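You operate a simulated robot arm through the tools that you are given. There is no shell and no other tool. Be economical: measure what you need, move in short steps, check, and stop when the job is done.

You are at the controls of a simulated two-armed robot. One attempt, no reset.

Task
Pick up the purple gauge with one hand, pass it to the other hand and put it on the analyser trolley top. Set down upright: purple gauge.

Only the result counts: the job must be done as asked and must still hold three seconds after the hand-in. Knocking over, shifting, dropping, spilling or breaking anything else fails it.

Robot
Two 7-joint arms with two-finger parallel grippers on one trunk, on a base that drives. Base frame: it is fixed to the floor where the robot stands at the start and does not move with it; the origin is under the middle of the robot, x ahead of it, y to its left, z up. Readings come in m, degrees, newtons and seconds.
The left shoulder is at the start at [0.06, 0.143, 0.939], the right one opposite. With the tool pointing down near the work surface each hand reaches from about 0.28 to 0.72 m from the robot's upright axis, wherever it stands, measured 20 degrees to its own side. Places, roughly: analyser trolley top [-1.4, -0.1, 0.8]. Payload 1.57 kg a hand.
The TCP of each hand is the grasp point between the finger pads, 0.03 m short of the fingertips. In the tool frame z runs along the fingers and y along their closing line. Largest opening 0.11 m; finger width 0.024, thickness 0.012; the body of the gripper, 0.048 by 0.112 m, starts 0.078 m behind the TCP.
Orientation is that of the tool frame in the base frame, as a unit quaternion [w, x, y, z]. With the fingers straight down and closing along the base's y, the tool's x points along the base's -x, its y along +y and its z along -z.

Tools
- The arms move only by the tool drive_tool. It takes "left_increments", "right_increments" or both (then of equal length, played together; a hand with none holds still); each is a list of rows, each a list of 7 numbers: the turn, a rotation vector about the base's x, y, z in degrees, then the shift along the base's x, y, z in m, then the finger opening in m, from 0 to 0.11. In form: [[ax, ay, az, x, y, z, gripper], ...]. A call has 1 to 10 rows; each row shifts and turns the commanded pose from where the row before left it. Rows are played at 5 a second. More than 0.05 m and 8.6 degrees between two rows, or a gripper value outside its range, and nothing of the call is played. A pose out of reach is approached as far as the arm can. The call stops where the force on the tool passes 40 N (or 10 N more than at its start, if that is more) or the arm is blocked; 0.2 s more then pass. The fingers move at their own pace (about 0.045 m/s each) and stop on an object; they squeeze with about 42 N. The grip force told is the motor's: it shows also when the fingers shut on nothing. Time passes only in rows, and 0.2 s behind the last, so rows that do not move let the fingers close. It gives the time, the measured TCP pose, the force on the tool (base axes), the opening and the grip force at its end, in the units of the frame above (readings bear some noise), with the torque about the TCP (base axes, N m) and any sound that the robot's microphone picked up.
- Cameras (640 x 400 px; columns grow to the right, rows downward): "scene" is now at [0.0519, -0.0115, 1.549]; the picture's right is [-0.07, -1.00, 0.00], its down [-0.71, 0.05, -0.71] and it looks along [0.71, -0.05, -0.71] (base axes); focal length 249 px, centre (320, 200). "left" rides on the left gripper at [0.07, -0.016, -0.141] in its tool frame; the picture's right is [0.23, 0.97, 0.00], its down [-0.85, 0.20, -0.48] and it looks along [-0.47, 0.11, 0.88] (tool axes); focal length 222 px, centre (320, 200). "right" rides on the right gripper at [0.07, 0.016, -0.141] in its tool frame; the picture's right is [-0.23, 0.97, 0.00], its down [-0.85, -0.20, -0.48] and it looks along [-0.47, -0.11, 0.88] (tool axes); focal length 222 px, centre (320, 200).
- camera(camera): a new picture of that camera. It takes no simulated time.
- lift_body(by): slides the trunk up (or, below 0, down) by that many m; the arms and the scene camera ride with it, the base frame stays. It gives what a move gives, with no picture.
- drive_base(legs): drives the robot by 1 to 6 legs, each [ahead, left, turn to the left] in m, m and degrees, along the robot's own axes; the way and the turn of a leg run together, so that a leg with both is an arc; at most 1.5 m and 180 degrees a leg. The arms and the cameras ride along, it lands a little off, and it stops where it bumps. It gives what a move gives.
- pan_tilt(pan, tilt): turns the head with the scene camera to pan (to the left, within 86 degrees either way) and tilt (down, from -29 to 69), counted from straight ahead of the robot. It gives what a move gives.
- probe_pixels(camera, pixels): for up to 12 pixels [column, row] of the newest picture of that camera ("zoom" is the newest enlarged one), the place [x, y, z] in the base frame of the surface seen there, good to about 0.003 m, but the place of the scene camera against the robot may be out by one fixed shift of up to 0.012 m in any direction. It takes no simulated time.
- zoom(camera, box): a new picture of the part [left, top, right, bottom] of that camera's present view, enlarged. It takes no simulated time.
- finish_job(): hands the job in; it is judged then, once.

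Work in short steps. Measure before you move; look again where a grasp or a placing could have gone wrong, and mend it. You have 80 turns and 58 pictures in all, those below and enlarged ones among them. Open the grippers and draw the arms clear of the work before you hand the job in, unless the task says otherwise; then end with one line.

The tools are called as name(argument=value, ...) on one line, values as JSON. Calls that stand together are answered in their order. drive_tool: Moves the arms, as the interface text tells. Its arguments: {"type":"object","properties":{"left_increments":{"type":"array"},"right_increments":{"type":"array"}},"required":[]} The other tools are called the same way: lift_body (by) slides the trunk up or down; drive_base (legs) drives the base; pan_tilt (pan, tilt) turns the head that bears the scene camera; camera (camera) takes a picture; probe_pixels (camera, pixels) gives the place of the surface under pixels of a picture; zoom (camera, box) takes an enlarged picture of a part of a camera's view; finish_job () hands the job in.

At the start:

```text
time_s: 0.0
left_ee_pos: [0.527, 0.0819, 1.105]
left_orientation: [0.002, 0.0, 1.0, 0.001]
left_contact_force: [-0.5, -0.9, 0.5]
left_wrist_torque: [-0.01, 0.04, -0.01]
left_finger_gap: 0.1099
left_grasp_force: 0.1
right_ee_pos: [0.4065, -0.2686, 1.083]
right_orientation: [0.0, 0.0, 1.0, 0.0]
right_contact_force: [0.1, 0.6, 1.0]
right_wrist_torque: [-0.02, 0.01, 0.0]
right_finger_gap: 0.11
right_grasp_force: 0.0
trunk travel left (down, up): [-0.538, 0.052]
robot x, y, heading: [0.0003, -0.0011, 0.0]
head pan, tilt: [-4.0, 45.0]
```

scene: 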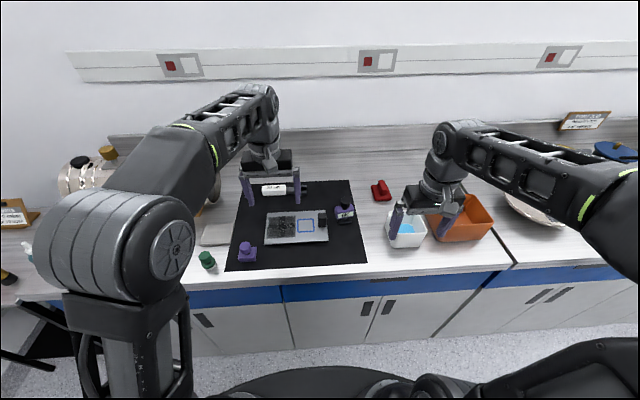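
right: 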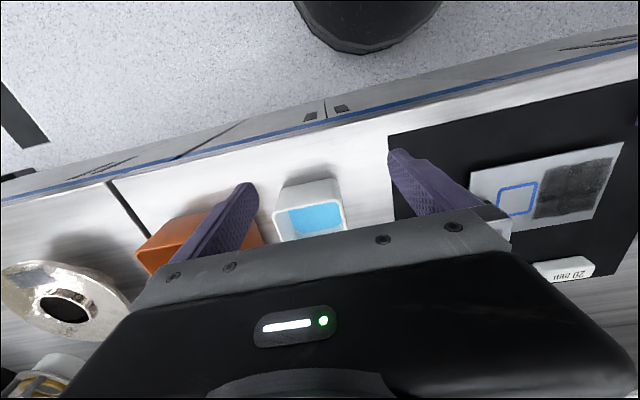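
left: 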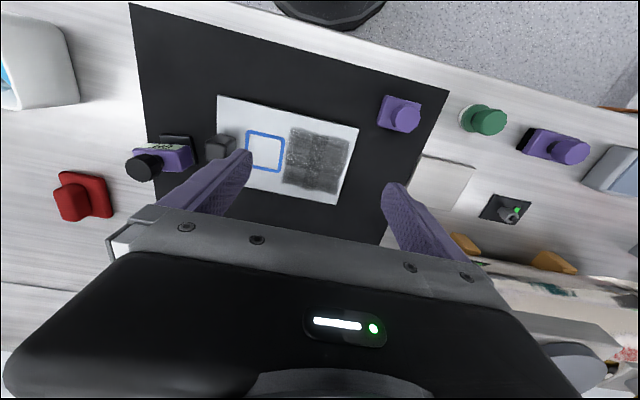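

There are several purple items (scene about (247,252) and (345,212); left view (400,113), (165,157), (555,147)). I zoom in to tell which is the gauge.

zoom(camera="left", box=[360, 70, 640, 245])

zoom(camera="left", box=[40, 90, 280, 240])

zoom(camera="scene", box=[180, 160, 420, 310])

```text
2.29 times, centred on (500, 158) of left
```

zoom: 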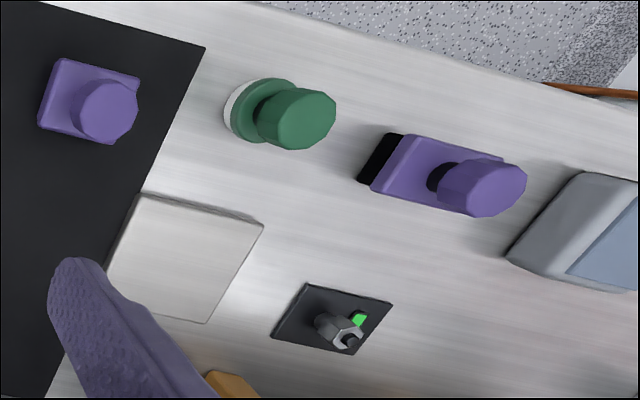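

```text
2.67 times, centred on (160, 165) of left
```

zoom: 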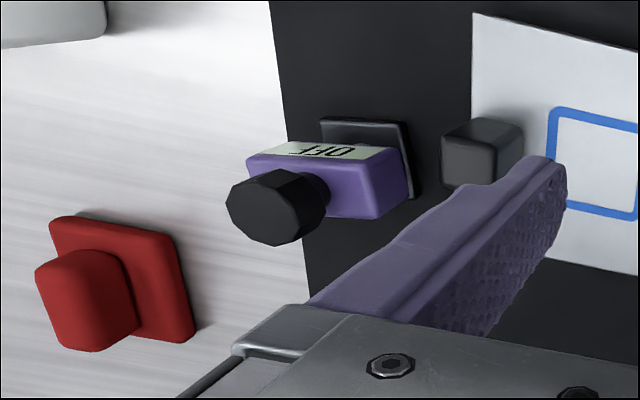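

```text
2.67 times, centred on (300, 235) of scene
```

zoom: 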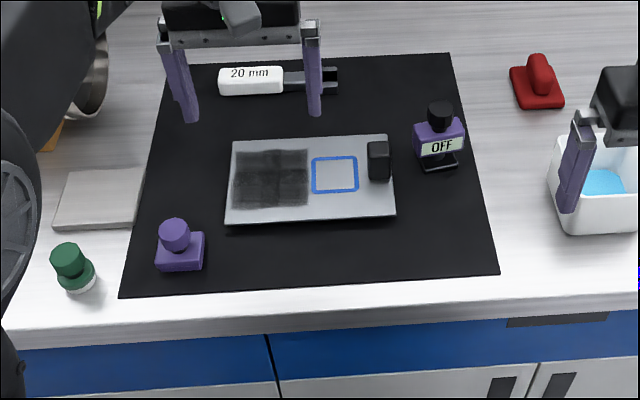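

The gauge is the one with the "OFF" display (zoom (440,140)): black foot, purple body, black knob. I probe its parts and its neighbours.

probe_pixels(camera="zoom", pixels=[[440, 108], [440, 124], [420, 135], [460, 130], [440, 148], [424, 165], [456, 160], [378, 150], [440, 185], [538, 65], [300, 260], [560, 175]])

zoom(camera="scene", box=[313, 190, 377, 230])

```text
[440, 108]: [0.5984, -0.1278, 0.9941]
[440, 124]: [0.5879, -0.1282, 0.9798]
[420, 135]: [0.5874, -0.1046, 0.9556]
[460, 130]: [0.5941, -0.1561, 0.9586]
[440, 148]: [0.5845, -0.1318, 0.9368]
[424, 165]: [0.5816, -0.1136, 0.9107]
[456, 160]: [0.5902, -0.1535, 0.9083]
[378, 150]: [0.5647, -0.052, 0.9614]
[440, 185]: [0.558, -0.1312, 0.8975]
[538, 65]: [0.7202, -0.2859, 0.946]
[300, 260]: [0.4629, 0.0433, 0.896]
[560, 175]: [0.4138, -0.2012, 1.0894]
```

```text
10.00 times, centred on (345, 210) of scene
```

zoom: 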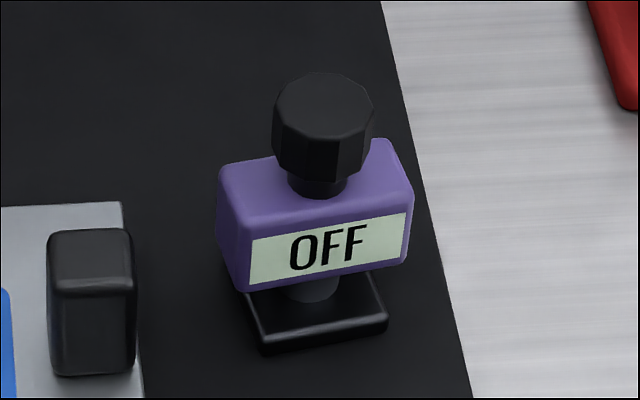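

Geometry so far: plate on the mat, purple body z ≈ 0.925–0.962, knob up to ≈ 0.995. I zoom with the left wrist camera, which is free of the scene camera's shift, to measure it better.

zoom(camera="left", box=[117, 125, 213, 185])

probe_pixels(camera="zoom", pixels=[[110, 290], [170, 320], [60, 320], [160, 250], [250, 280], [350, 290], [390, 240], [385, 320], [350, 200], [300, 170], [400, 130], [430, 250]])

```text
6.67 times, centred on (165, 155) of left
```

zoom: 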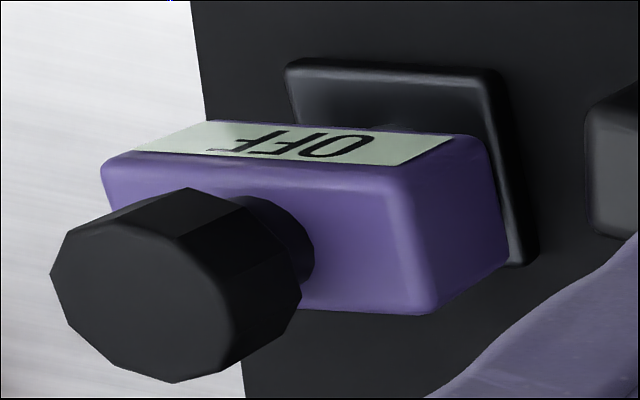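

```text
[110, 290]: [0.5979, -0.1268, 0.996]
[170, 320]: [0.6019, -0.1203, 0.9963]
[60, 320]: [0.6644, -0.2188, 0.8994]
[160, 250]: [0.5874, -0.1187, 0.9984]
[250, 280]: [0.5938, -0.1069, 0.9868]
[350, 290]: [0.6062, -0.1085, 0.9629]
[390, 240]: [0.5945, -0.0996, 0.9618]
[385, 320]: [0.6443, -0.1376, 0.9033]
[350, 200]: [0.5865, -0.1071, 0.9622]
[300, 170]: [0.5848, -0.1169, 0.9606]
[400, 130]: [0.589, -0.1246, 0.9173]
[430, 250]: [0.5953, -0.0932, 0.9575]
```

I probe the knob rim and the body corners to get the centre and yaw.

probe_pixels(camera="zoom", pixels=[[70, 240], [60, 285], [80, 340], [170, 375], [225, 350], [220, 290], [180, 240], [110, 168], [375, 172], [425, 305], [490, 160], [500, 250]])

probe_pixels(camera="left", pixels=[[160, 138], [188, 137], [195, 160], [206, 147], [222, 143], [85, 190]])

```text
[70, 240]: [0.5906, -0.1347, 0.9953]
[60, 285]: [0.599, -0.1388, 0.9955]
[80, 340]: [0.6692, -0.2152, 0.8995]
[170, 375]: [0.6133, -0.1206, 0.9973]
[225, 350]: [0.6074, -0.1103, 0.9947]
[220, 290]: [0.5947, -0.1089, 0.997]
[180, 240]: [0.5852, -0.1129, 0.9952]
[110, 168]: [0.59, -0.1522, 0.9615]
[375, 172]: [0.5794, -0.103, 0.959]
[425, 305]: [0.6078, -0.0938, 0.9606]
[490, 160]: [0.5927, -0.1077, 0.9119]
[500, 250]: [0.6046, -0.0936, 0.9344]
```

```text
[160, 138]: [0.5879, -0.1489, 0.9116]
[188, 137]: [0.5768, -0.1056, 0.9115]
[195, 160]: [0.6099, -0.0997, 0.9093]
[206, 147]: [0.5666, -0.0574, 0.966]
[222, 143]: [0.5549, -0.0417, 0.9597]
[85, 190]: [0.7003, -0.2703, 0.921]
```

Gauge centre ≈ (0.597, −0.124), body z 0.925–0.962, yaw ≈ +12°, knob ≈ 31 mm wide up to z 0.997. Plan: the right hand takes the body tilted 50° from vertical, then the left hand takes the knob from above. First I pitch and yaw the right hand to a pregrasp and draw the left aside.

drive_tool(right_increments=[[0, -8.333, 0, 0.0098, 0.0151, -0.0051, 0.08], [0, -8.333, 0, 0.0098, 0.0151, -0.0051, 0.08], [0, -8.333, 0, 0.0098, 0.0151, -0.0051, 0.08], [0, -8.333, 0, 0.0098, 0.0151, -0.0051, 0.08], [0, -8.333, 0, 0.0098, 0.0151, -0.0051, 0.08], [0, -8.333, 0, 0.0098, 0.0151, -0.0051, 0.08], [0, 0, 6, 0.0098, 0.0151, -0.0051, 0.08], [0, 0, 6, 0.0098, 0.0151, -0.0051, 0.08], [0, 0, 0, 0, 0, 0, 0.08]], left_increments=[[0, 0, 0, 0, 0.012, 0, 0.11], [0, 0, 0, 0, 0.012, 0, 0.11], [0, 0, 0, 0, 0.012, 0, 0.11], [0, 0, 0, 0, 0.012, 0, 0.11], [0, 0, 0, 0, 0.012, 0, 0.11], [0, 0, 0, 0, 0.012, 0, 0.11], [0, 0, 0, 0, 0.012, 0, 0.11], [0, 0, 0, 0, 0.012, 0, 0.11], [0, 0, 0, 0, 0, 0, 0.11]])

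camera(camera="right")

camera(camera="scene")

```text
time_s: 2.0
left_ee_pos: [0.5249, 0.1786, 1.1047]
left_orientation: [0.002, 0.0, 1.0, 0.0]
left_contact_force: [-0.7, -0.1, 0.1]
left_wrist_torque: [0.0, 0.01, 0.04]
left_finger_gap: 0.11
left_grasp_force: 0.1
right_ee_pos: [0.4893, -0.1491, 1.0436]
right_orientation: [0.419, -0.095, 0.902, 0.044]
right_contact_force: [-0.5, -0.6, 0.4]
right_wrist_torque: [0.02, 0.01, -0.01]
right_finger_gap: 0.08
right_grasp_force: 0.2
right hand out of reach, approached as far as the arm can: row 6
trunk travel left (down, up): [-0.538, 0.052]
robot x, y, heading: [0.0006, -0.0017, 0.1]
head pan, tilt: [-4.0, 45.0]
```

```text
49 pictures are left
```

right: 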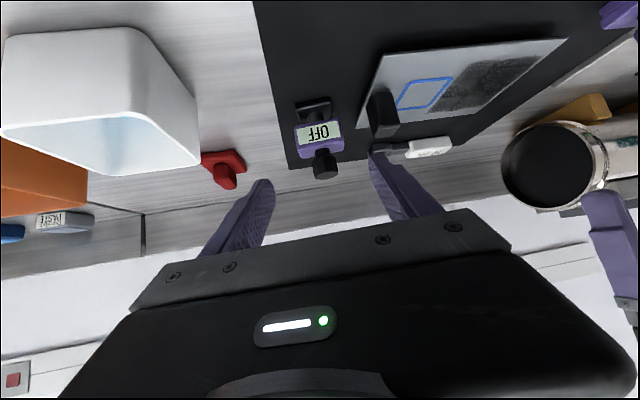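

```text
48 pictures are left
```

scene: 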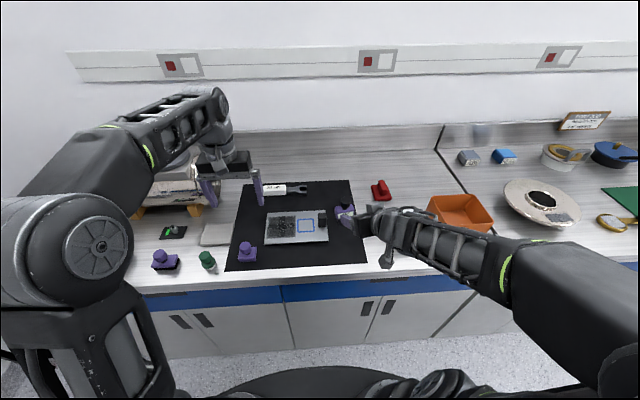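

Right hand is at the pregrasp as wanted. I check the gauge position from this camera at (317,140).

zoom(camera="right", box=[269, 85, 381, 195])

probe_pixels(camera="right", pixels=[[299, 140], [338, 131], [318, 132], [303, 152], [342, 147], [325, 160], [325, 172], [300, 106], [326, 100], [373, 115]])

```text
3.64 times, centred on (325, 140) of right
```

zoom: 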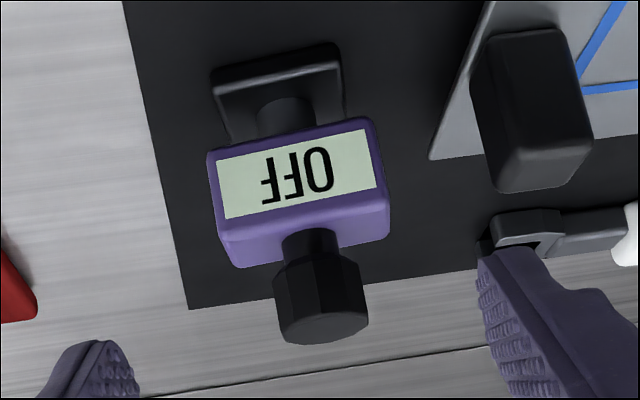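

```text
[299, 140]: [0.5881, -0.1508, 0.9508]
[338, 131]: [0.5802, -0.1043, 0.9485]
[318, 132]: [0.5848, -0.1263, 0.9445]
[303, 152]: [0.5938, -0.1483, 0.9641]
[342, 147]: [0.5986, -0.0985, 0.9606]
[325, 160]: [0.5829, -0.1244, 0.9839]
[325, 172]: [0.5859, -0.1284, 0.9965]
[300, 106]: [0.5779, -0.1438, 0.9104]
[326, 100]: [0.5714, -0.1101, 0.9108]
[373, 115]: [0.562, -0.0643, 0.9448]
```

Centre confirmed at about (0.597, −0.125), yaw ≈ 11°. I move in along the tool axis with a 0.072 opening.

drive_tool(right_increments=[[0, 0, 0, 0.018, 0.004, -0.0163, 0.072], [0, 0, 0, 0.018, 0.004, -0.0163, 0.072], [0, 0, 0, 0.018, 0.004, -0.0163, 0.072], [0, 0, 0, 0.018, 0.004, -0.0163, 0.072], [0, 0, 0, 0.018, 0.004, -0.0163, 0.072], [0, 0, 0, 0.0177, 0.0041, -0.0161, 0.072], [0, 0, 0, 0, 0, 0, 0.072]])

camera(camera="right")

```text
time_s: 3.6
left_ee_pos: [0.5255, 0.1787, 1.105]
left_orientation: [0.002, 0.0, 1.0, 0.0]
left_contact_force: [-0.7, -0.4, -0.2]
left_wrist_torque: [0.0, 0.01, -0.02]
left_finger_gap: 0.1099
left_grasp_force: 0.0
right_ee_pos: [0.5967, -0.1254, 0.9473]
right_orientation: [0.42, -0.094, 0.901, 0.044]
right_contact_force: [-0.2, 0.4, 0.0]
right_wrist_torque: [0.0, -0.01, -0.04]
right_finger_gap: 0.072
right_grasp_force: 0.1
trunk travel left (down, up): [-0.538, 0.052]
robot x, y, heading: [-0.0, 0.0, -0.1]
head pan, tilt: [-4.0, 45.0]
```

```text
46 pictures are left
```

right: 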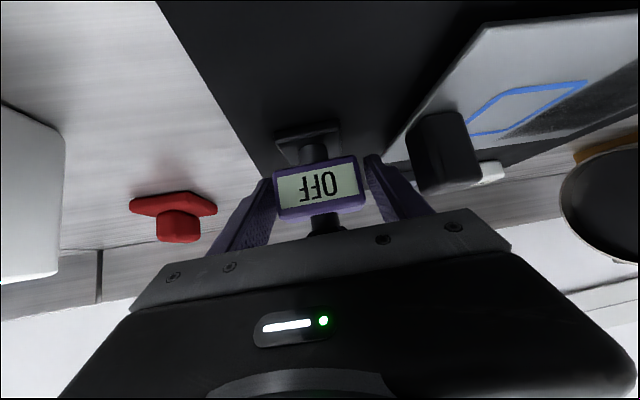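

The purple body (320,187) sits between the fingers without contact. I close and lift a little.

drive_tool(right_increments=[[0, 0, 0, 0, 0, 0, 0.05], [0, 0, 0, 0, 0, 0, 0.03], [0, 0, 0, 0, 0, 0, 0.03], [0, 0, 0, 0, 0, 0, 0.03], [0, 0, 0, 0, 0, 0, 0.03], [0, 0, 0, 0, 0, 0.02, 0.03], [0, 0, 0, 0, 0, 0.03, 0.03]])

camera(camera="right")

```text
time_s: 5.2
left_ee_pos: [0.5255, 0.1782, 1.1053]
left_orientation: [0.001, -0.001, 1.0, 0.0]
left_contact_force: [-0.7, -1.3, 0.3]
left_wrist_torque: [0.01, 0.0, 0.05]
left_finger_gap: 0.1101
left_grasp_force: 0.2
right_ee_pos: [0.5965, -0.1245, 0.9981]
right_orientation: [0.42, -0.094, 0.901, 0.044]
right_contact_force: [-0.6, -1.5, 3.0]
right_wrist_torque: [-0.01, -0.01, -0.03]
right_finger_gap: 0.0317
right_grasp_force: 2.7
trunk travel left (down, up): [-0.538, 0.052]
robot x, y, heading: [0.0029, 0.0015, 0.0]
head pan, tilt: [-4.0, 45.0]
```

```text
45 pictures are left
```

right: 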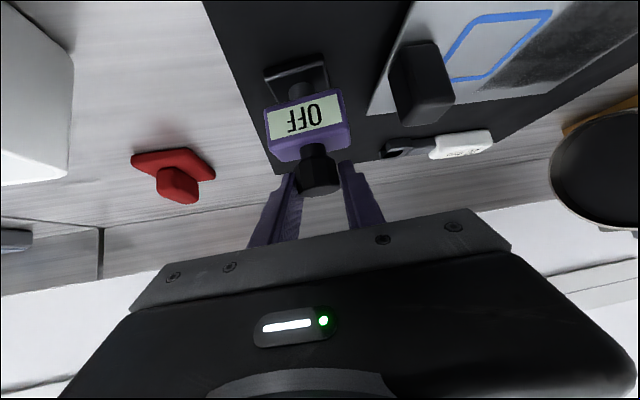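

Gap is only 0.032 with a weak force: the body slipped out while my 0.03 command held it too softly. I measure where the gauge stands now and whether the fingers touch its knob.

zoom(camera="right", box=[240, 40, 400, 240])

probe_pixels(camera="right", pixels=[[268, 124], [339, 106], [305, 115], [273, 155], [348, 140], [318, 158], [318, 185], [270, 85], [320, 70], [297, 200], [348, 185], [415, 80]])

zoom(camera="scene", box=[305, 185, 385, 235])

```text
2.00 times, centred on (320, 140) of right
```

zoom: 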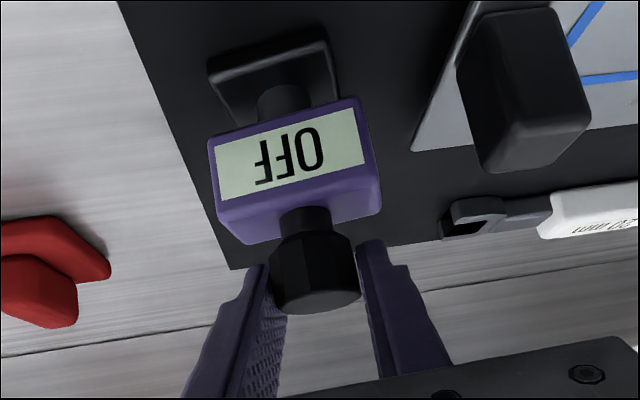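

```text
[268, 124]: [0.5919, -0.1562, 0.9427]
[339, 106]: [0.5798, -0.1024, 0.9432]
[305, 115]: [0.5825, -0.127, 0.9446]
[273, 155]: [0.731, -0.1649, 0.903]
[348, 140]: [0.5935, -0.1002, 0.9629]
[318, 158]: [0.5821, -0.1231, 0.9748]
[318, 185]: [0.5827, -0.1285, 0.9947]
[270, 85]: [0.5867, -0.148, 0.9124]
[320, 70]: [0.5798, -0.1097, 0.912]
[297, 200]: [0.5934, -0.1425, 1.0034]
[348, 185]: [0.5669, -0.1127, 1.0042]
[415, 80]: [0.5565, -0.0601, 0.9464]
```

```text
8.00 times, centred on (345, 210) of scene
```

zoom: 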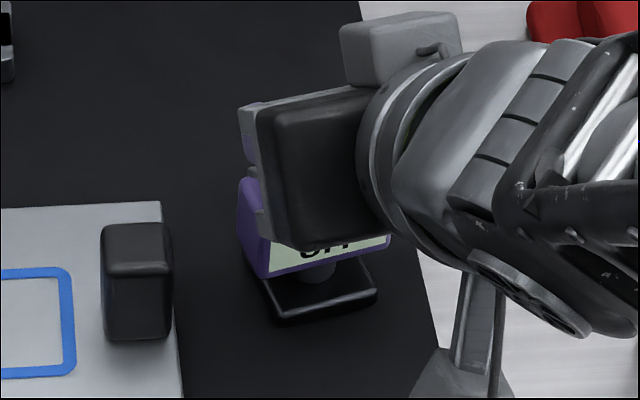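

The gauge still stands in place, undisturbed. I open, go back down to the body and this time close with command 0 for full squeeze, without lifting yet.

drive_tool(right_increments=[[0, 0, 0, 0, 0, 0, 0.072], [0, 0, 0, 0, 0, 0, 0.072], [0, 0, 0, 0, 0, 0, 0.072], [0, 0, 0, 0, 0, -0.025, 0.072], [0, 0, 0, 0, 0, -0.027, 0.072], [0, 0, 0, 0, 0, 0, 0.0], [0, 0, 0, 0, 0, 0, 0.0], [0, 0, 0, 0, 0, 0, 0.0], [0, 0, 0, 0, 0, 0, 0.0], [0, 0, 0, 0, 0, 0, 0.0]])

camera(camera="right")

```text
time_s: 7.4
left_ee_pos: [0.5259, 0.178, 1.1048]
left_orientation: [0.002, 0.001, 1.0, 0.0]
left_contact_force: [-0.4, -0.1, 0.2]
left_wrist_torque: [-0.01, 0.01, -0.03]
left_finger_gap: 0.11
left_grasp_force: 0.0
right_ee_pos: [0.5972, -0.1246, 0.9453]
right_orientation: [0.42, -0.095, 0.901, 0.045]
right_contact_force: [0.3, -0.3, 0.3]
right_wrist_torque: [0.02, -0.02, 0.0]
right_finger_gap: 0.06
right_grasp_force: 42.4
trunk travel left (down, up): [-0.538, 0.052]
robot x, y, heading: [-0.0018, 0.004, -0.0]
head pan, tilt: [-4.0, 45.0]
```

```text
42 pictures are left
```

right: 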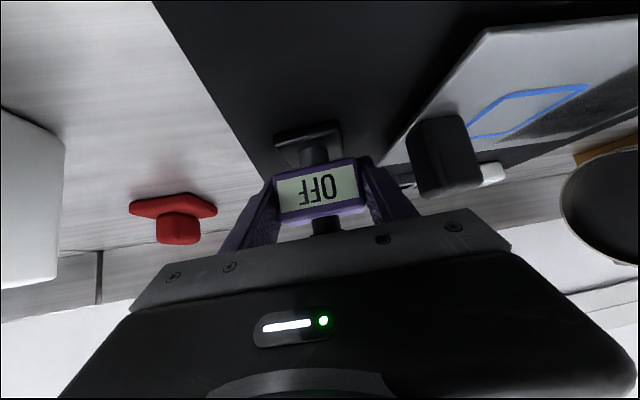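

Full squeeze of 42 N at 0.060 gap on the body. I lift slowly.

drive_tool(right_increments=[[0, 0, 0, 0, 0, 0.005, 0], [0, 0, 0, 0, 0, 0.01, 0], [0, 0, 0, 0, 0, 0.015, 0], [0, 0, 0, 0, 0, 0.02, 0], [0, 0, 0, 0, 0, 0.02, 0], [0, 0, 0, 0, 0, 0.02, 0]])

camera(camera="right")

```text
time_s: 8.8
left_ee_pos: [0.5245, 0.179, 1.1049]
left_orientation: [0.002, 0.001, 1.0, 0.0]
left_contact_force: [0.0, 0.3, 0.1]
left_wrist_torque: [0.05, -0.02, -0.06]
left_finger_gap: 0.1099
left_grasp_force: 0.2
right_ee_pos: [0.5957, -0.126, 1.0365]
right_orientation: [0.42, -0.095, 0.901, 0.044]
right_contact_force: [-0.6, -0.1, -2.1]
right_wrist_torque: [-0.01, 0.0, -0.03]
right_finger_gap: 0.0595
right_grasp_force: 41.6
trunk travel left (down, up): [-0.538, 0.052]
robot x, y, heading: [0.0016, -0.0024, 0.0]
head pan, tilt: [-4.0, 45.0]
```

```text
41 pictures are left
```

right: 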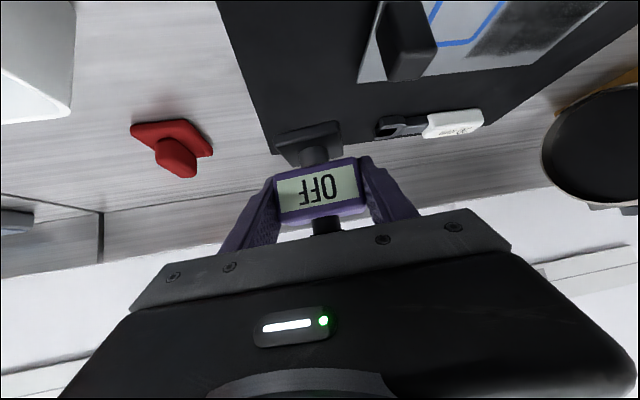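

The gauge is held upright. I bring it to a handover place about (0.535, −0.035, 1.06), while the left hand rises and yaws to match; then I check both.

drive_tool(right_increments=[[0, 0, 0, -0.01, 0.015, 0.004, 0], [0, 0, 0, -0.01, 0.015, 0.004, 0], [0, 0, 0, -0.01, 0.015, 0.004, 0], [0, 0, 0, -0.01, 0.015, 0.004, 0], [0, 0, 0, -0.01, 0.015, 0.004, 0], [0, 0, 0, -0.01, 0.015, 0.004, 0], [0, 0, 0, 0, 0, 0, 0]], left_increments=[[0, 0, 5.5, 0, 0, 0.02, 0.11], [0, 0, 5.5, 0, 0, 0.02, 0.11], [0, 0, 0, 0, 0, 0.02, 0.09], [0, 0, 0, 0, 0, 0.02, 0.08], [0, 0, 0, 0, 0, 0.02, 0.07], [0, 0, 0, 0, 0, 0.01, 0.06], [0, 0, 0, 0, 0, 0, 0.06]])

camera(camera="left")

camera(camera="scene")

```text
time_s: 10.4
left_ee_pos: [0.5, 0.1855, 1.1391]
left_orientation: [0.024, -0.024, 0.999, 0.009]
left_contact_force: [0.0, -0.5, 0.9]
left_wrist_torque: [0.01, 0.03, 0.0]
left_finger_gap: 0.06
left_grasp_force: 0.2
left hand out of reach, approached as far as the arm can: row 1, 2, 3, 4, 5, 6
right_ee_pos: [0.5377, -0.0355, 1.0582]
right_orientation: [0.419, -0.095, 0.902, 0.044]
right_contact_force: [0.8, 0.6, -2.3]
right_wrist_torque: [0.01, 0.05, -0.02]
right_finger_gap: 0.0599
right_grasp_force: 41.2
trunk travel left (down, up): [-0.538, 0.052]
robot x, y, heading: [0.0015, -0.0032, 0.1]
head pan, tilt: [-4.0, 45.0]
```

```text
40 pictures are left
```

left: 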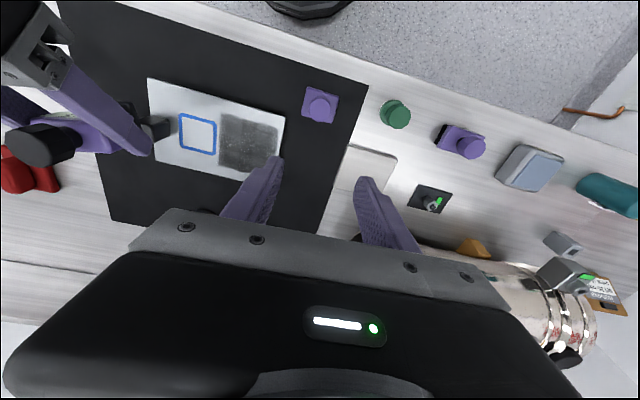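

```text
39 pictures are left
```

scene: 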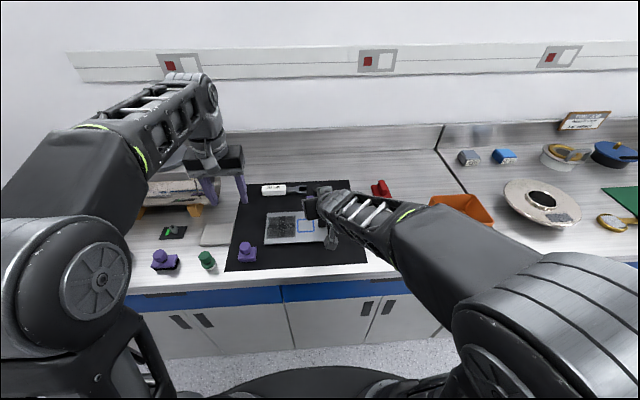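

The left hand can't get that high at this distance (shoulder height limits). I back the robot off the bench so both arms can work lower and closer over free floor.

drive_base(legs=[[-0.45, 0, 0]])

camera(camera="scene")

```text
time_s: 13.1
left_ee_pos: [0.0433, 0.1858, 1.139]
left_orientation: [0.025, -0.026, 0.999, 0.009]
left_contact_force: [-0.2, -0.1, -0.2]
left_wrist_torque: [0.01, 0.01, -0.01]
left_finger_gap: 0.06
left_grasp_force: 0.1
right_ee_pos: [0.0816, -0.0332, 1.0588]
right_orientation: [0.42, -0.095, 0.901, 0.044]
right_contact_force: [0.5, 0.1, -1.7]
right_wrist_torque: [0.01, -0.02, -0.03]
right_finger_gap: 0.0598
right_grasp_force: 42.5
trunk travel left (down, up): [-0.538, 0.052]
robot x, y, heading: [-0.4576, -0.0026, 0.1]
head pan, tilt: [-4.0, 45.0]
```

```text
38 pictures are left
```

scene: 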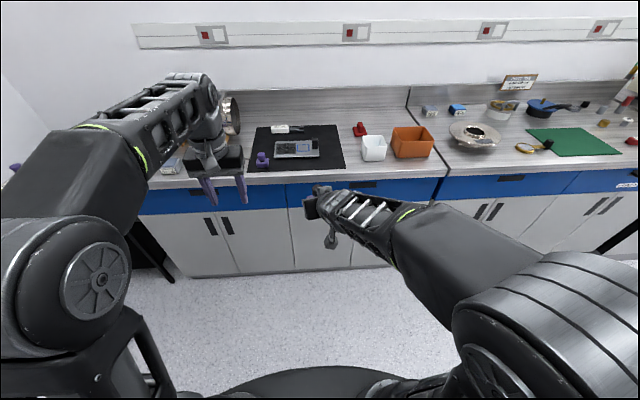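

Both arms are over free floor (robot at x = −0.458). I lower and draw in the gauge, and bring the left hand to a reachable pose to read its orientation.

drive_tool(right_increments=[[0, 0, 0, -0.012, 0, -0.022, 0], [0, 0, 0, -0.012, 0, -0.022, 0], [0, 0, 0, -0.012, 0, -0.022, 0], [0, 0, 0, -0.012, 0, -0.022, 0], [0, 0, 0, -0.012, 0, -0.022, 0], [0, 0, 0, 0, 0, 0, 0]], left_increments=[[0, 0, 0, -0.008, 0, -0.012, 0.06], [0, 0, 0, -0.008, 0, -0.012, 0.06], [0, 0, 0, -0.008, 0, -0.012, 0.06], [0, 0, 0, -0.008, 0, -0.012, 0.06], [0, 0, 0, 0, 0, 0, 0.06], [0, 0, 0, 0, 0, 0, 0.06]])

```text
time_s: 14.5
left_ee_pos: [0.0127, 0.1858, 1.0918]
left_orientation: [0.024, -0.027, 0.999, 0.009]
left_contact_force: [-0.8, -0.1, -0.3]
left_wrist_torque: [-0.02, 0.01, 0.02]
left_finger_gap: 0.0602
left_grasp_force: 0.1
right_ee_pos: [0.0225, -0.0344, 0.9476]
right_orientation: [0.421, -0.096, 0.901, 0.044]
right_contact_force: [-0.9, -0.2, -2.0]
right_wrist_torque: [-0.01, 0.02, -0.03]
right_finger_gap: 0.0599
right_grasp_force: 42.2
trunk travel left (down, up): [-0.538, 0.052]
robot x, y, heading: [-0.4542, 0.0014, 0.3]
head pan, tilt: [-4.0, 45.0]
```

Right is set at (0.0225, −0.034, 0.948). I square up the left hand (yaw 11°, vertical) and bring it above the knob, tips well clear.

drive_tool(left_increments=[[-0.65, 1.3, 3.95, 0.001, -0.02, 0, 0.06], [-0.65, 1.3, 3.95, 0.002, -0.04, 0, 0.06], [0, 0, 0, 0.002, -0.04, 0, 0.06], [0, 0, 0, 0.002, -0.04, 0, 0.06], [0, 0, 0, 0.002, -0.04, 0, 0.06], [0, 0, 0, 0.001, -0.02, 0, 0.06], [0, 0, 0, 0, -0.02, 0, 0.06], [0, 0, 0, 0, 0, 0, 0.06]])

camera(camera="left")

camera(camera="scene")

```text
time_s: 16.3
left_ee_pos: [0.0226, -0.0327, 1.0902]
left_orientation: [0.001, -0.095, 0.995, 0.0]
left_contact_force: [0.0, -0.4, 0.4]
left_wrist_torque: [-0.02, 0.02, 0.0]
left_finger_gap: 0.0601
left_grasp_force: 0.0
right_ee_pos: [0.0234, -0.0351, 0.9481]
right_orientation: [0.42, -0.095, 0.901, 0.044]
right_contact_force: [0.3, 0.0, -1.4]
right_wrist_torque: [0.02, 0.01, 0.02]
right_finger_gap: 0.0596
right_grasp_force: 41.9
trunk travel left (down, up): [-0.538, 0.052]
robot x, y, heading: [-0.4554, -0.0024, -0.0]
head pan, tilt: [-4.0, 45.0]
```

```text
37 pictures are left
```

left: 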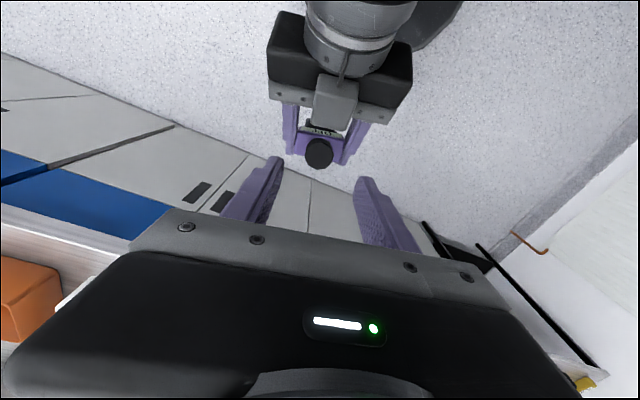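

```text
36 pictures are left
```

scene: 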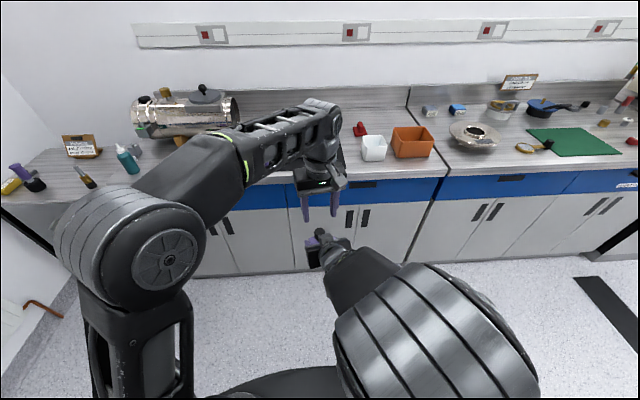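

The knob shows at (318,153) in the left view. There is a grey block on the right gripper at (335,100); I probe it and the knob to check clearance.

zoom(camera="left", box=[256, 70, 416, 190])

probe_pixels(camera="left", pixels=[[335, 80], [335, 100], [335, 115], [318, 153], [307, 153], [331, 153], [318, 141], [318, 165], [290, 100], [375, 110], [290, 140], [350, 145]])

```text
3.33 times, centred on (336, 130) of left
```

zoom: 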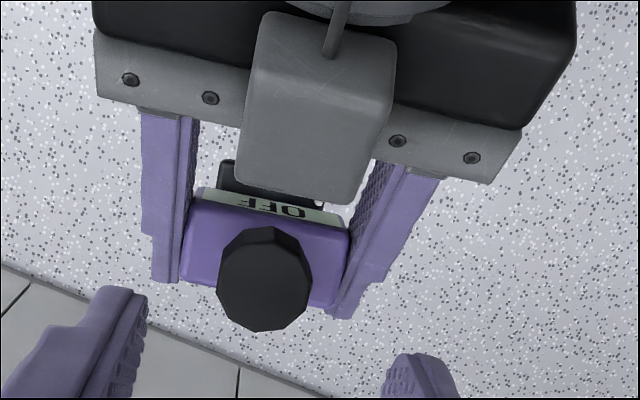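

```text
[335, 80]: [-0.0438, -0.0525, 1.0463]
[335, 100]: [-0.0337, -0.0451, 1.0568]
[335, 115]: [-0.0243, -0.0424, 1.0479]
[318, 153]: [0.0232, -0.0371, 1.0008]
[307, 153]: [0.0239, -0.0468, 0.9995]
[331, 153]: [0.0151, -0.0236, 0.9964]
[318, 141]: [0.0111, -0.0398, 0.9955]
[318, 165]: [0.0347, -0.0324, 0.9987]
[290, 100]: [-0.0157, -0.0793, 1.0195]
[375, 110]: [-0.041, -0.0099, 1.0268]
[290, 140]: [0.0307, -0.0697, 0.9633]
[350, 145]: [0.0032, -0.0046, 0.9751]
```

Knob centre (0.023, −0.035), top z ≈ 0.9995; the right gripper's block stays ≥ 3 cm behind the left fingers. I descend to z ≈ 1.007 with the opening at 0.046, then look.

drive_tool(left_increments=[[0, 0, 0, 0.0005, -0.0025, 0, 0.046], [0, 0, 0, 0, 0, 0, 0.046], [0, 0, 0, 0, 0, -0.023, 0.046], [0, 0, 0, 0, 0, -0.02, 0.046], [0, 0, 0, 0, 0, -0.02, 0.046], [0, 0, 0, 0, 0, -0.01, 0.046], [0, 0, 0, 0, 0, -0.01, 0.046], [0, 0, 0, 0, 0, 0, 0.046]])

camera(camera="left")

```text
time_s: 18.1
left_ee_pos: [0.0233, -0.0354, 1.0082]
left_orientation: [0.002, -0.095, 0.995, 0.0]
left_contact_force: [0.0, -0.5, -0.4]
left_wrist_torque: [-0.01, -0.02, 0.0]
left_finger_gap: 0.0462
left_grasp_force: 0.0
right_ee_pos: [0.0225, -0.0345, 0.9481]
right_orientation: [0.42, -0.095, 0.901, 0.044]
right_contact_force: [-0.1, 0.2, -2.5]
right_wrist_torque: [-0.03, -0.01, 0.0]
right_finger_gap: 0.0598
right_grasp_force: 42.3
trunk travel left (down, up): [-0.538, 0.052]
robot x, y, heading: [-0.4544, 0.0015, 0.0]
head pan, tilt: [-4.0, 45.0]
```

```text
34 pictures are left
```

left: 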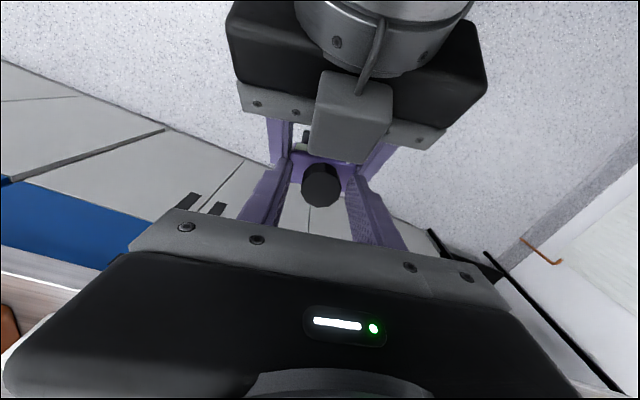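

The knob (321,185) is centred between the left fingers. I close the left on it with full command.

drive_tool(left_increments=[[0, 0, 0, 0, 0, 0, 0], [0, 0, 0, 0, 0, 0, 0], [0, 0, 0, 0, 0, 0, 0], [0, 0, 0, 0, 0, 0, 0], [0, 0, 0, 0, 0, 0, 0]])

camera(camera="left")

```text
time_s: 19.3
left_ee_pos: [0.0214, -0.0355, 1.0083]
left_orientation: [0.0, -0.094, 0.996, 0.001]
left_contact_force: [-2.5, 7.6, 0.2]
left_wrist_torque: [0.13, 0.05, -0.05]
left_finger_gap: 0.0307
left_grasp_force: 39.8
right_ee_pos: [0.0229, -0.0354, 0.9487]
right_orientation: [0.42, -0.095, 0.902, 0.044]
right_contact_force: [2.9, -6.8, -2.1]
right_wrist_torque: [0.27, 0.1, 0.05]
right_finger_gap: 0.0597
right_grasp_force: 42.5
trunk travel left (down, up): [-0.538, 0.052]
robot x, y, heading: [-0.4552, 0.0005, 0.2]
head pan, tilt: [-4.0, 45.0]
```

```text
33 pictures are left
```

left: 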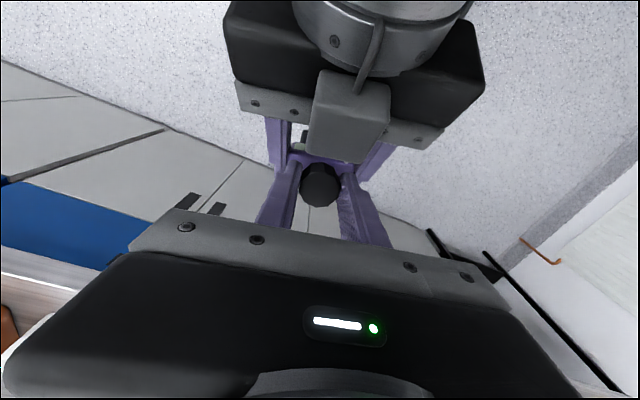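

Knob gripped at 0.0307 gap, 40 N. I open the right hand and back it straight away horizontally.

drive_tool(right_increments=[[0, 0, 0, 0, 0, 0, 0.07], [0, 0, 0, 0, 0, 0, 0.08], [0, 0, 0, 0, 0, 0, 0.08], [0, 0, 0, -0.0196, -0.0042, 0, 0.08], [0, 0, 0, -0.0245, -0.0052, 0, 0.08], [0, 0, 0, -0.0245, -0.0052, 0, 0.08], [0, 0, 0, -0.0245, -0.0052, 0, 0.08], [0, 0, 0, -0.0145, -0.03, 0, 0.08], [0, 0, 0, 0, -0.03, 0, 0.08]], left_increments=[[0, 0, 0, 0, 0, 0, 0], [0, 0, 0, 0, 0, 0, 0], [0, 0, 0, 0, 0, 0, 0], [0, 0, 0, 0, 0, 0, 0], [0, 0, 0, 0, 0, 0, 0], [0, 0, 0, 0, 0, 0, 0], [0, 0, 0, 0, 0, 0, 0], [0, 0, 0, 0, 0, 0, 0], [0, 0, 0, 0, 0, 0, 0]])

camera(camera="left")

camera(camera="right")

```text
time_s: 21.3
left_ee_pos: [0.0251, -0.0409, 1.0105]
left_orientation: [0.005, -0.092, 0.996, -0.006]
left_contact_force: [20.1, -25.7, -4.7]
left_wrist_torque: [-1.2, -0.79, -0.23]
left_finger_gap: 0.0308
left_grasp_force: 40.5
right_ee_pos: [0.025, -0.0659, 0.9572]
right_orientation: [0.42, -0.102, 0.901, 0.047]
right_contact_force: [-21.1, 25.1, 0.4]
right_wrist_torque: [-0.13, -0.32, 0.76]
right_finger_gap: 0.1061
right_grasp_force: 14.5
right hand out of reach, approached as far as the arm can: row 4, 5, 6, 7, 8, 9
trunk travel left (down, up): [-0.538, 0.052]
robot x, y, heading: [-0.4532, 0.0, 0.2]
head pan, tilt: [-4.0, 45.0]
```

```text
32 pictures are left
```

left: 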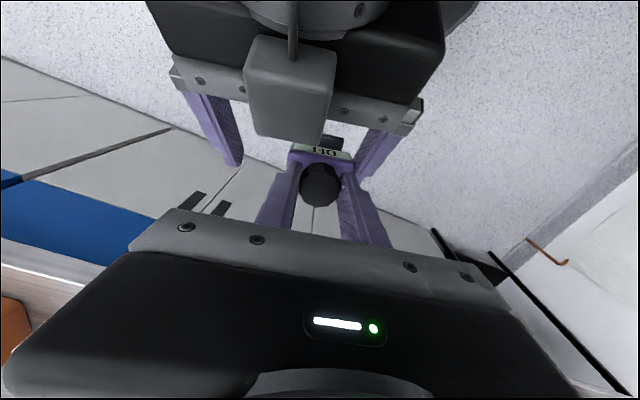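

```text
31 pictures are left
```

right: 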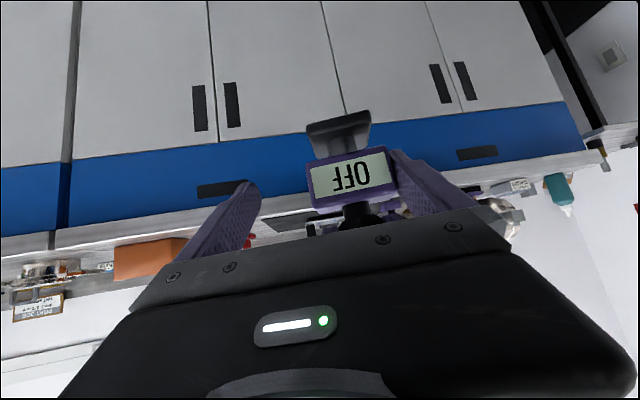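

The right hand was out of reach going back and only slid sideways; its finger now presses the body with ~25 N. I recentre the right hand gently, with the fingers wider.

drive_tool(right_increments=[[0, 0, 0, -0.001, 0.01, -0.003, 0.1], [0, 0, 0, -0.001, 0.01, -0.003, 0.1], [0, 0, 0, 0, 0.009, -0.003, 0.1], [0, 0, 0, 0, 0, 0, 0.1]], left_increments=[[0, 0, 0, 0, 0, 0, 0], [0, 0, 0, 0, 0, 0, 0], [0, 0, 0, 0, 0, 0, 0], [0, 0, 0, 0, 0, 0, 0]])

camera(camera="right")

camera(camera="left")

```text
time_s: 22.3
left_ee_pos: [0.0221, -0.0351, 1.0085]
left_orientation: [0.0, -0.095, 0.996, 0.002]
left_contact_force: [-0.8, -0.5, -2.6]
left_wrist_torque: [0.02, 0.02, 0.01]
left_finger_gap: 0.031
left_grasp_force: 39.7
right_ee_pos: [0.0228, -0.0402, 0.9482]
right_orientation: [0.42, -0.095, 0.901, 0.044]
right_contact_force: [0.5, 0.2, 0.2]
right_wrist_torque: [-0.01, -0.05, -0.06]
right_finger_gap: 0.0998
right_grasp_force: 0.2
trunk travel left (down, up): [-0.538, 0.052]
robot x, y, heading: [-0.4553, 0.0001, 0.0]
head pan, tilt: [-4.0, 45.0]
```

```text
30 pictures are left
```

right: 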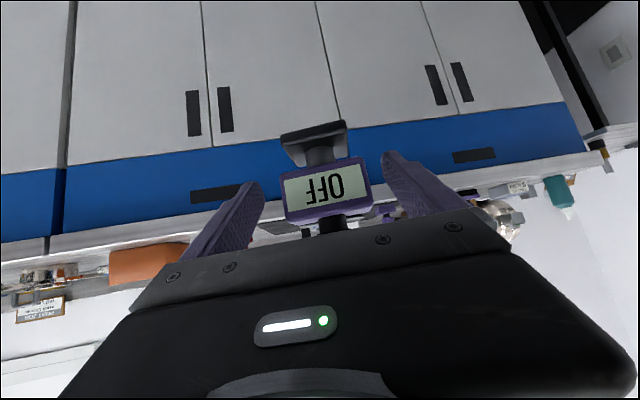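

```text
29 pictures are left
```

left: 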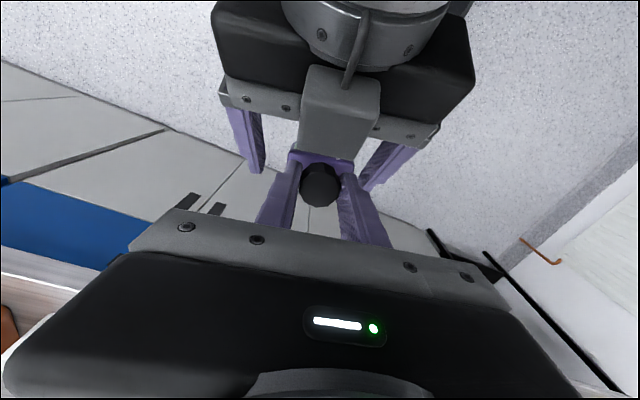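

Contact is gone and the left hand holds the gauge. Now I slide the left hand with the gauge out along the right tool's axis.

drive_tool(left_increments=[[0, 0, 0, 0.0112, 0.0024, -0.0096, 0], [0, 0, 0, 0.015, 0.0032, -0.0129, 0], [0, 0, 0, 0.015, 0.0032, -0.0129, 0], [0, 0, 0, 0.015, 0.0032, -0.0129, 0], [0, 0, 0, 0.015, 0.0032, -0.0129, 0], [0, 0, 0, 0.015, 0.0032, -0.0129, 0], [0, 0, 0, 0.015, 0.02, -0.005, 0], [0, 0, 0, 0, 0.03, 0, 0], [0, 0, 0, 0, 0.03, 0, 0], [0, 0, 0, 0, 0.03, 0, 0]])

camera(camera="left")

camera(camera="right")

```text
time_s: 24.5
left_ee_pos: [0.1236, 0.093, 0.9299]
left_orientation: [0.0, -0.095, 0.995, 0.0]
left_contact_force: [0.1, -0.3, -0.9]
left_wrist_torque: [0.01, 0.01, 0.0]
left_finger_gap: 0.0311
left_grasp_force: 40.0
right_ee_pos: [0.0214, -0.0395, 0.948]
right_orientation: [0.42, -0.097, 0.901, 0.045]
right_contact_force: [0.6, 0.4, -0.2]
right_wrist_torque: [0.01, 0.02, -0.02]
right_finger_gap: 0.1002
right_grasp_force: 0.0
trunk travel left (down, up): [-0.538, 0.052]
robot x, y, heading: [-0.4597, 0.0015, 0.1]
head pan, tilt: [-4.0, 45.0]
```

```text
28 pictures are left
```

left: 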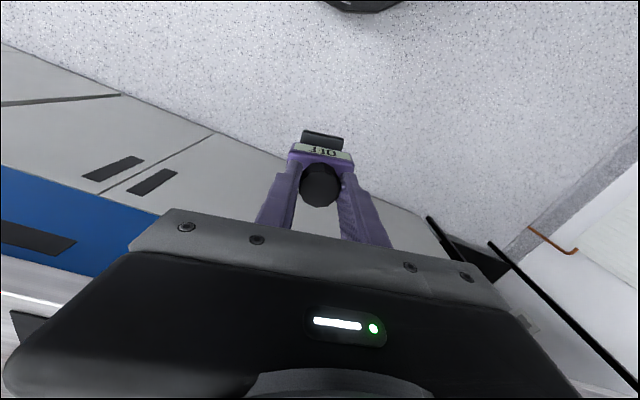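

```text
27 pictures are left
```

right: 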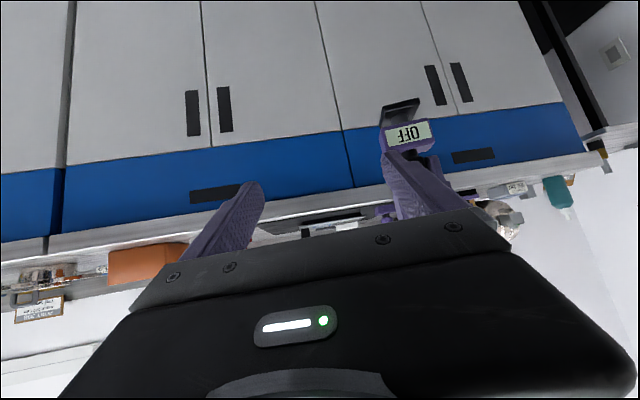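

Handover is done; the left hand alone carries the gauge. I return the right hand to a compact vertical pose and draw the left hand in a bit before turning.

drive_tool(right_increments=[[0, 0, -6, 0, -0.03, 0.015, 0.1], [0, 0, -6, 0, -0.03, 0.015, 0.1], [0, 8.333, 0, -0.01, -0.03, 0.015, 0.1], [0, 8.333, 0, -0.01, -0.03, 0.015, 0.1], [0, 8.333, 0, -0.01, -0.03, 0.015, 0.1], [0, 8.333, 0, -0.01, -0.03, 0.015, 0.1], [0, 8.333, 0, -0.01, -0.03, 0.015, 0.1], [0, 8.333, 0, -0.01, -0.02, 0.015, 0.1], [0, 0, 0, 0, 0, 0, 0.06]], left_increments=[[0, 0, 0, 0, 0.01, 0.01, 0], [0, 0, 0, -0.01, 0.01, 0.01, 0], [0, 0, 0, -0.015, 0.01, 0.01, 0], [0, 0, 0, -0.015, 0.01, 0.01, 0], [0, 0, 0, -0.015, 0.01, 0.01, 0], [0, 0, 0, -0.015, 0.01, 0.01, 0], [0, 0, 0, -0.015, 0.01, 0.01, 0], [0, 0, 0, -0.015, 0, 0, 0], [0, 0, 0, 0, 0, 0, 0]])

pan_tilt(pan=86, tilt=35)

camera(camera="scene")

pan_tilt(pan=-86, tilt=35)

camera(camera="scene")

```text
time_s: 26.5
left_ee_pos: [0.0231, 0.1617, 0.9986]
left_orientation: [0.0, -0.095, 0.996, 0.001]
left_contact_force: [0.3, -0.5, -2.1]
left_wrist_torque: [0.0, -0.03, -0.04]
left_finger_gap: 0.0307
left_grasp_force: 40.4
right_ee_pos: [-0.038, -0.2695, 1.0667]
right_orientation: [0.0, 0.0, 1.0, 0.0]
right_contact_force: [0.1, -0.6, 0.3]
right_wrist_torque: [-0.01, -0.02, -0.03]
right_finger_gap: 0.0659
right_grasp_force: 0.3
trunk travel left (down, up): [-0.538, 0.052]
robot x, y, heading: [-0.4533, -0.0027, -0.2]
head pan, tilt: [-4.0, 45.0]
```

```text
time_s: 28.2
left_ee_pos: [0.0221, 0.1618, 0.9993]
left_orientation: [0.001, -0.095, 0.995, 0.001]
left_contact_force: [0.1, 0.8, -1.4]
left_wrist_torque: [0.0, -0.01, -0.01]
left_finger_gap: 0.0308
left_grasp_force: 39.6
right_ee_pos: [-0.0384, -0.2696, 1.0679]
right_orientation: [0.0, -0.001, 1.0, 0.0]
right_contact_force: [0.6, 0.4, -0.4]
right_wrist_torque: [0.0, 0.01, 0.0]
right_finger_gap: 0.0602
right_grasp_force: 0.1
trunk travel left (down, up): [-0.538, 0.052]
robot x, y, heading: [-0.4557, -0.001, 0.1]
head pan, tilt: [85.9, 35.0]
```

```text
26 pictures are left
```

scene: 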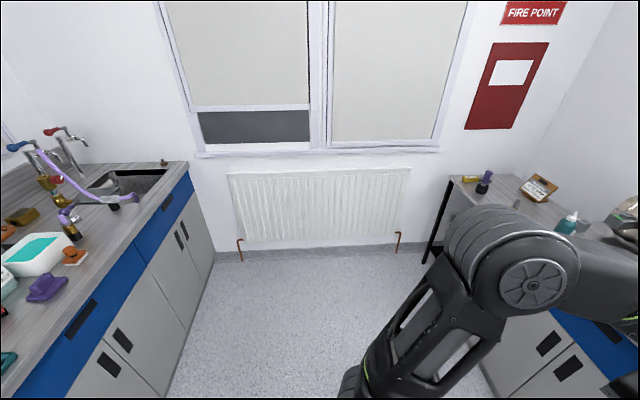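

```text
time_s: 30.8
left_ee_pos: [0.0231, 0.1624, 0.9996]
left_orientation: [0.0, -0.095, 0.995, 0.001]
left_contact_force: [0.2, -1.0, -1.6]
left_wrist_torque: [0.01, 0.05, -0.02]
left_finger_gap: 0.0309
left_grasp_force: 39.7
right_ee_pos: [-0.038, -0.2707, 1.0683]
right_orientation: [0.0, -0.001, 1.0, 0.001]
right_contact_force: [0.0, 0.2, -0.4]
right_wrist_torque: [-0.02, -0.03, 0.01]
right_finger_gap: 0.0599
right_grasp_force: 0.1
trunk travel left (down, up): [-0.538, 0.052]
robot x, y, heading: [-0.454, 0.0018, -0.0]
head pan, tilt: [-85.9, 35.0]
```

```text
25 pictures are left
```

scene: 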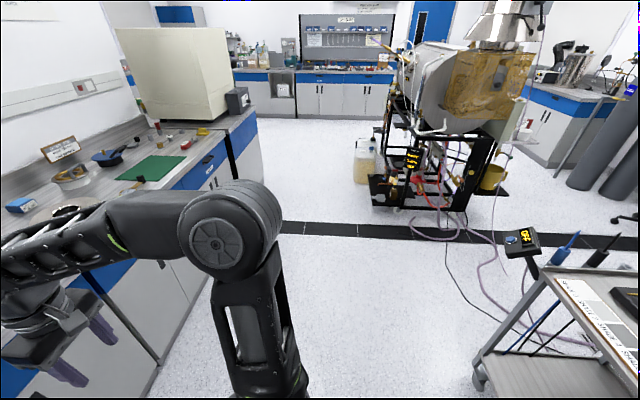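

The trolley appears at lower right (480–640, 230–400), with a post at (520,245). I probe its edges, and the other bench's edge for clearance later.

probe_pixels(camera="scene", pixels=[[520, 243], [543, 272], [560, 280], [600, 268], [635, 275], [480, 375], [630, 370], [600, 330], [570, 245], [600, 250], [500, 375], [590, 300]])

```text
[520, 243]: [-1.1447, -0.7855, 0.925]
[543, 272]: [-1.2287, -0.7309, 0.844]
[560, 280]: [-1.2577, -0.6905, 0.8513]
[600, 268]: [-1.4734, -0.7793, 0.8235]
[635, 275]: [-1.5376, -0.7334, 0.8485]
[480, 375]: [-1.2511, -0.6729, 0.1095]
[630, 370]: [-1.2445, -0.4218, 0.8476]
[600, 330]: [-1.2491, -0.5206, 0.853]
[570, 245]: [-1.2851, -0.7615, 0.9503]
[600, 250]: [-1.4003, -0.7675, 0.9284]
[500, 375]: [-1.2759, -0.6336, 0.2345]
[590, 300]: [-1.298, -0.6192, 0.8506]
```

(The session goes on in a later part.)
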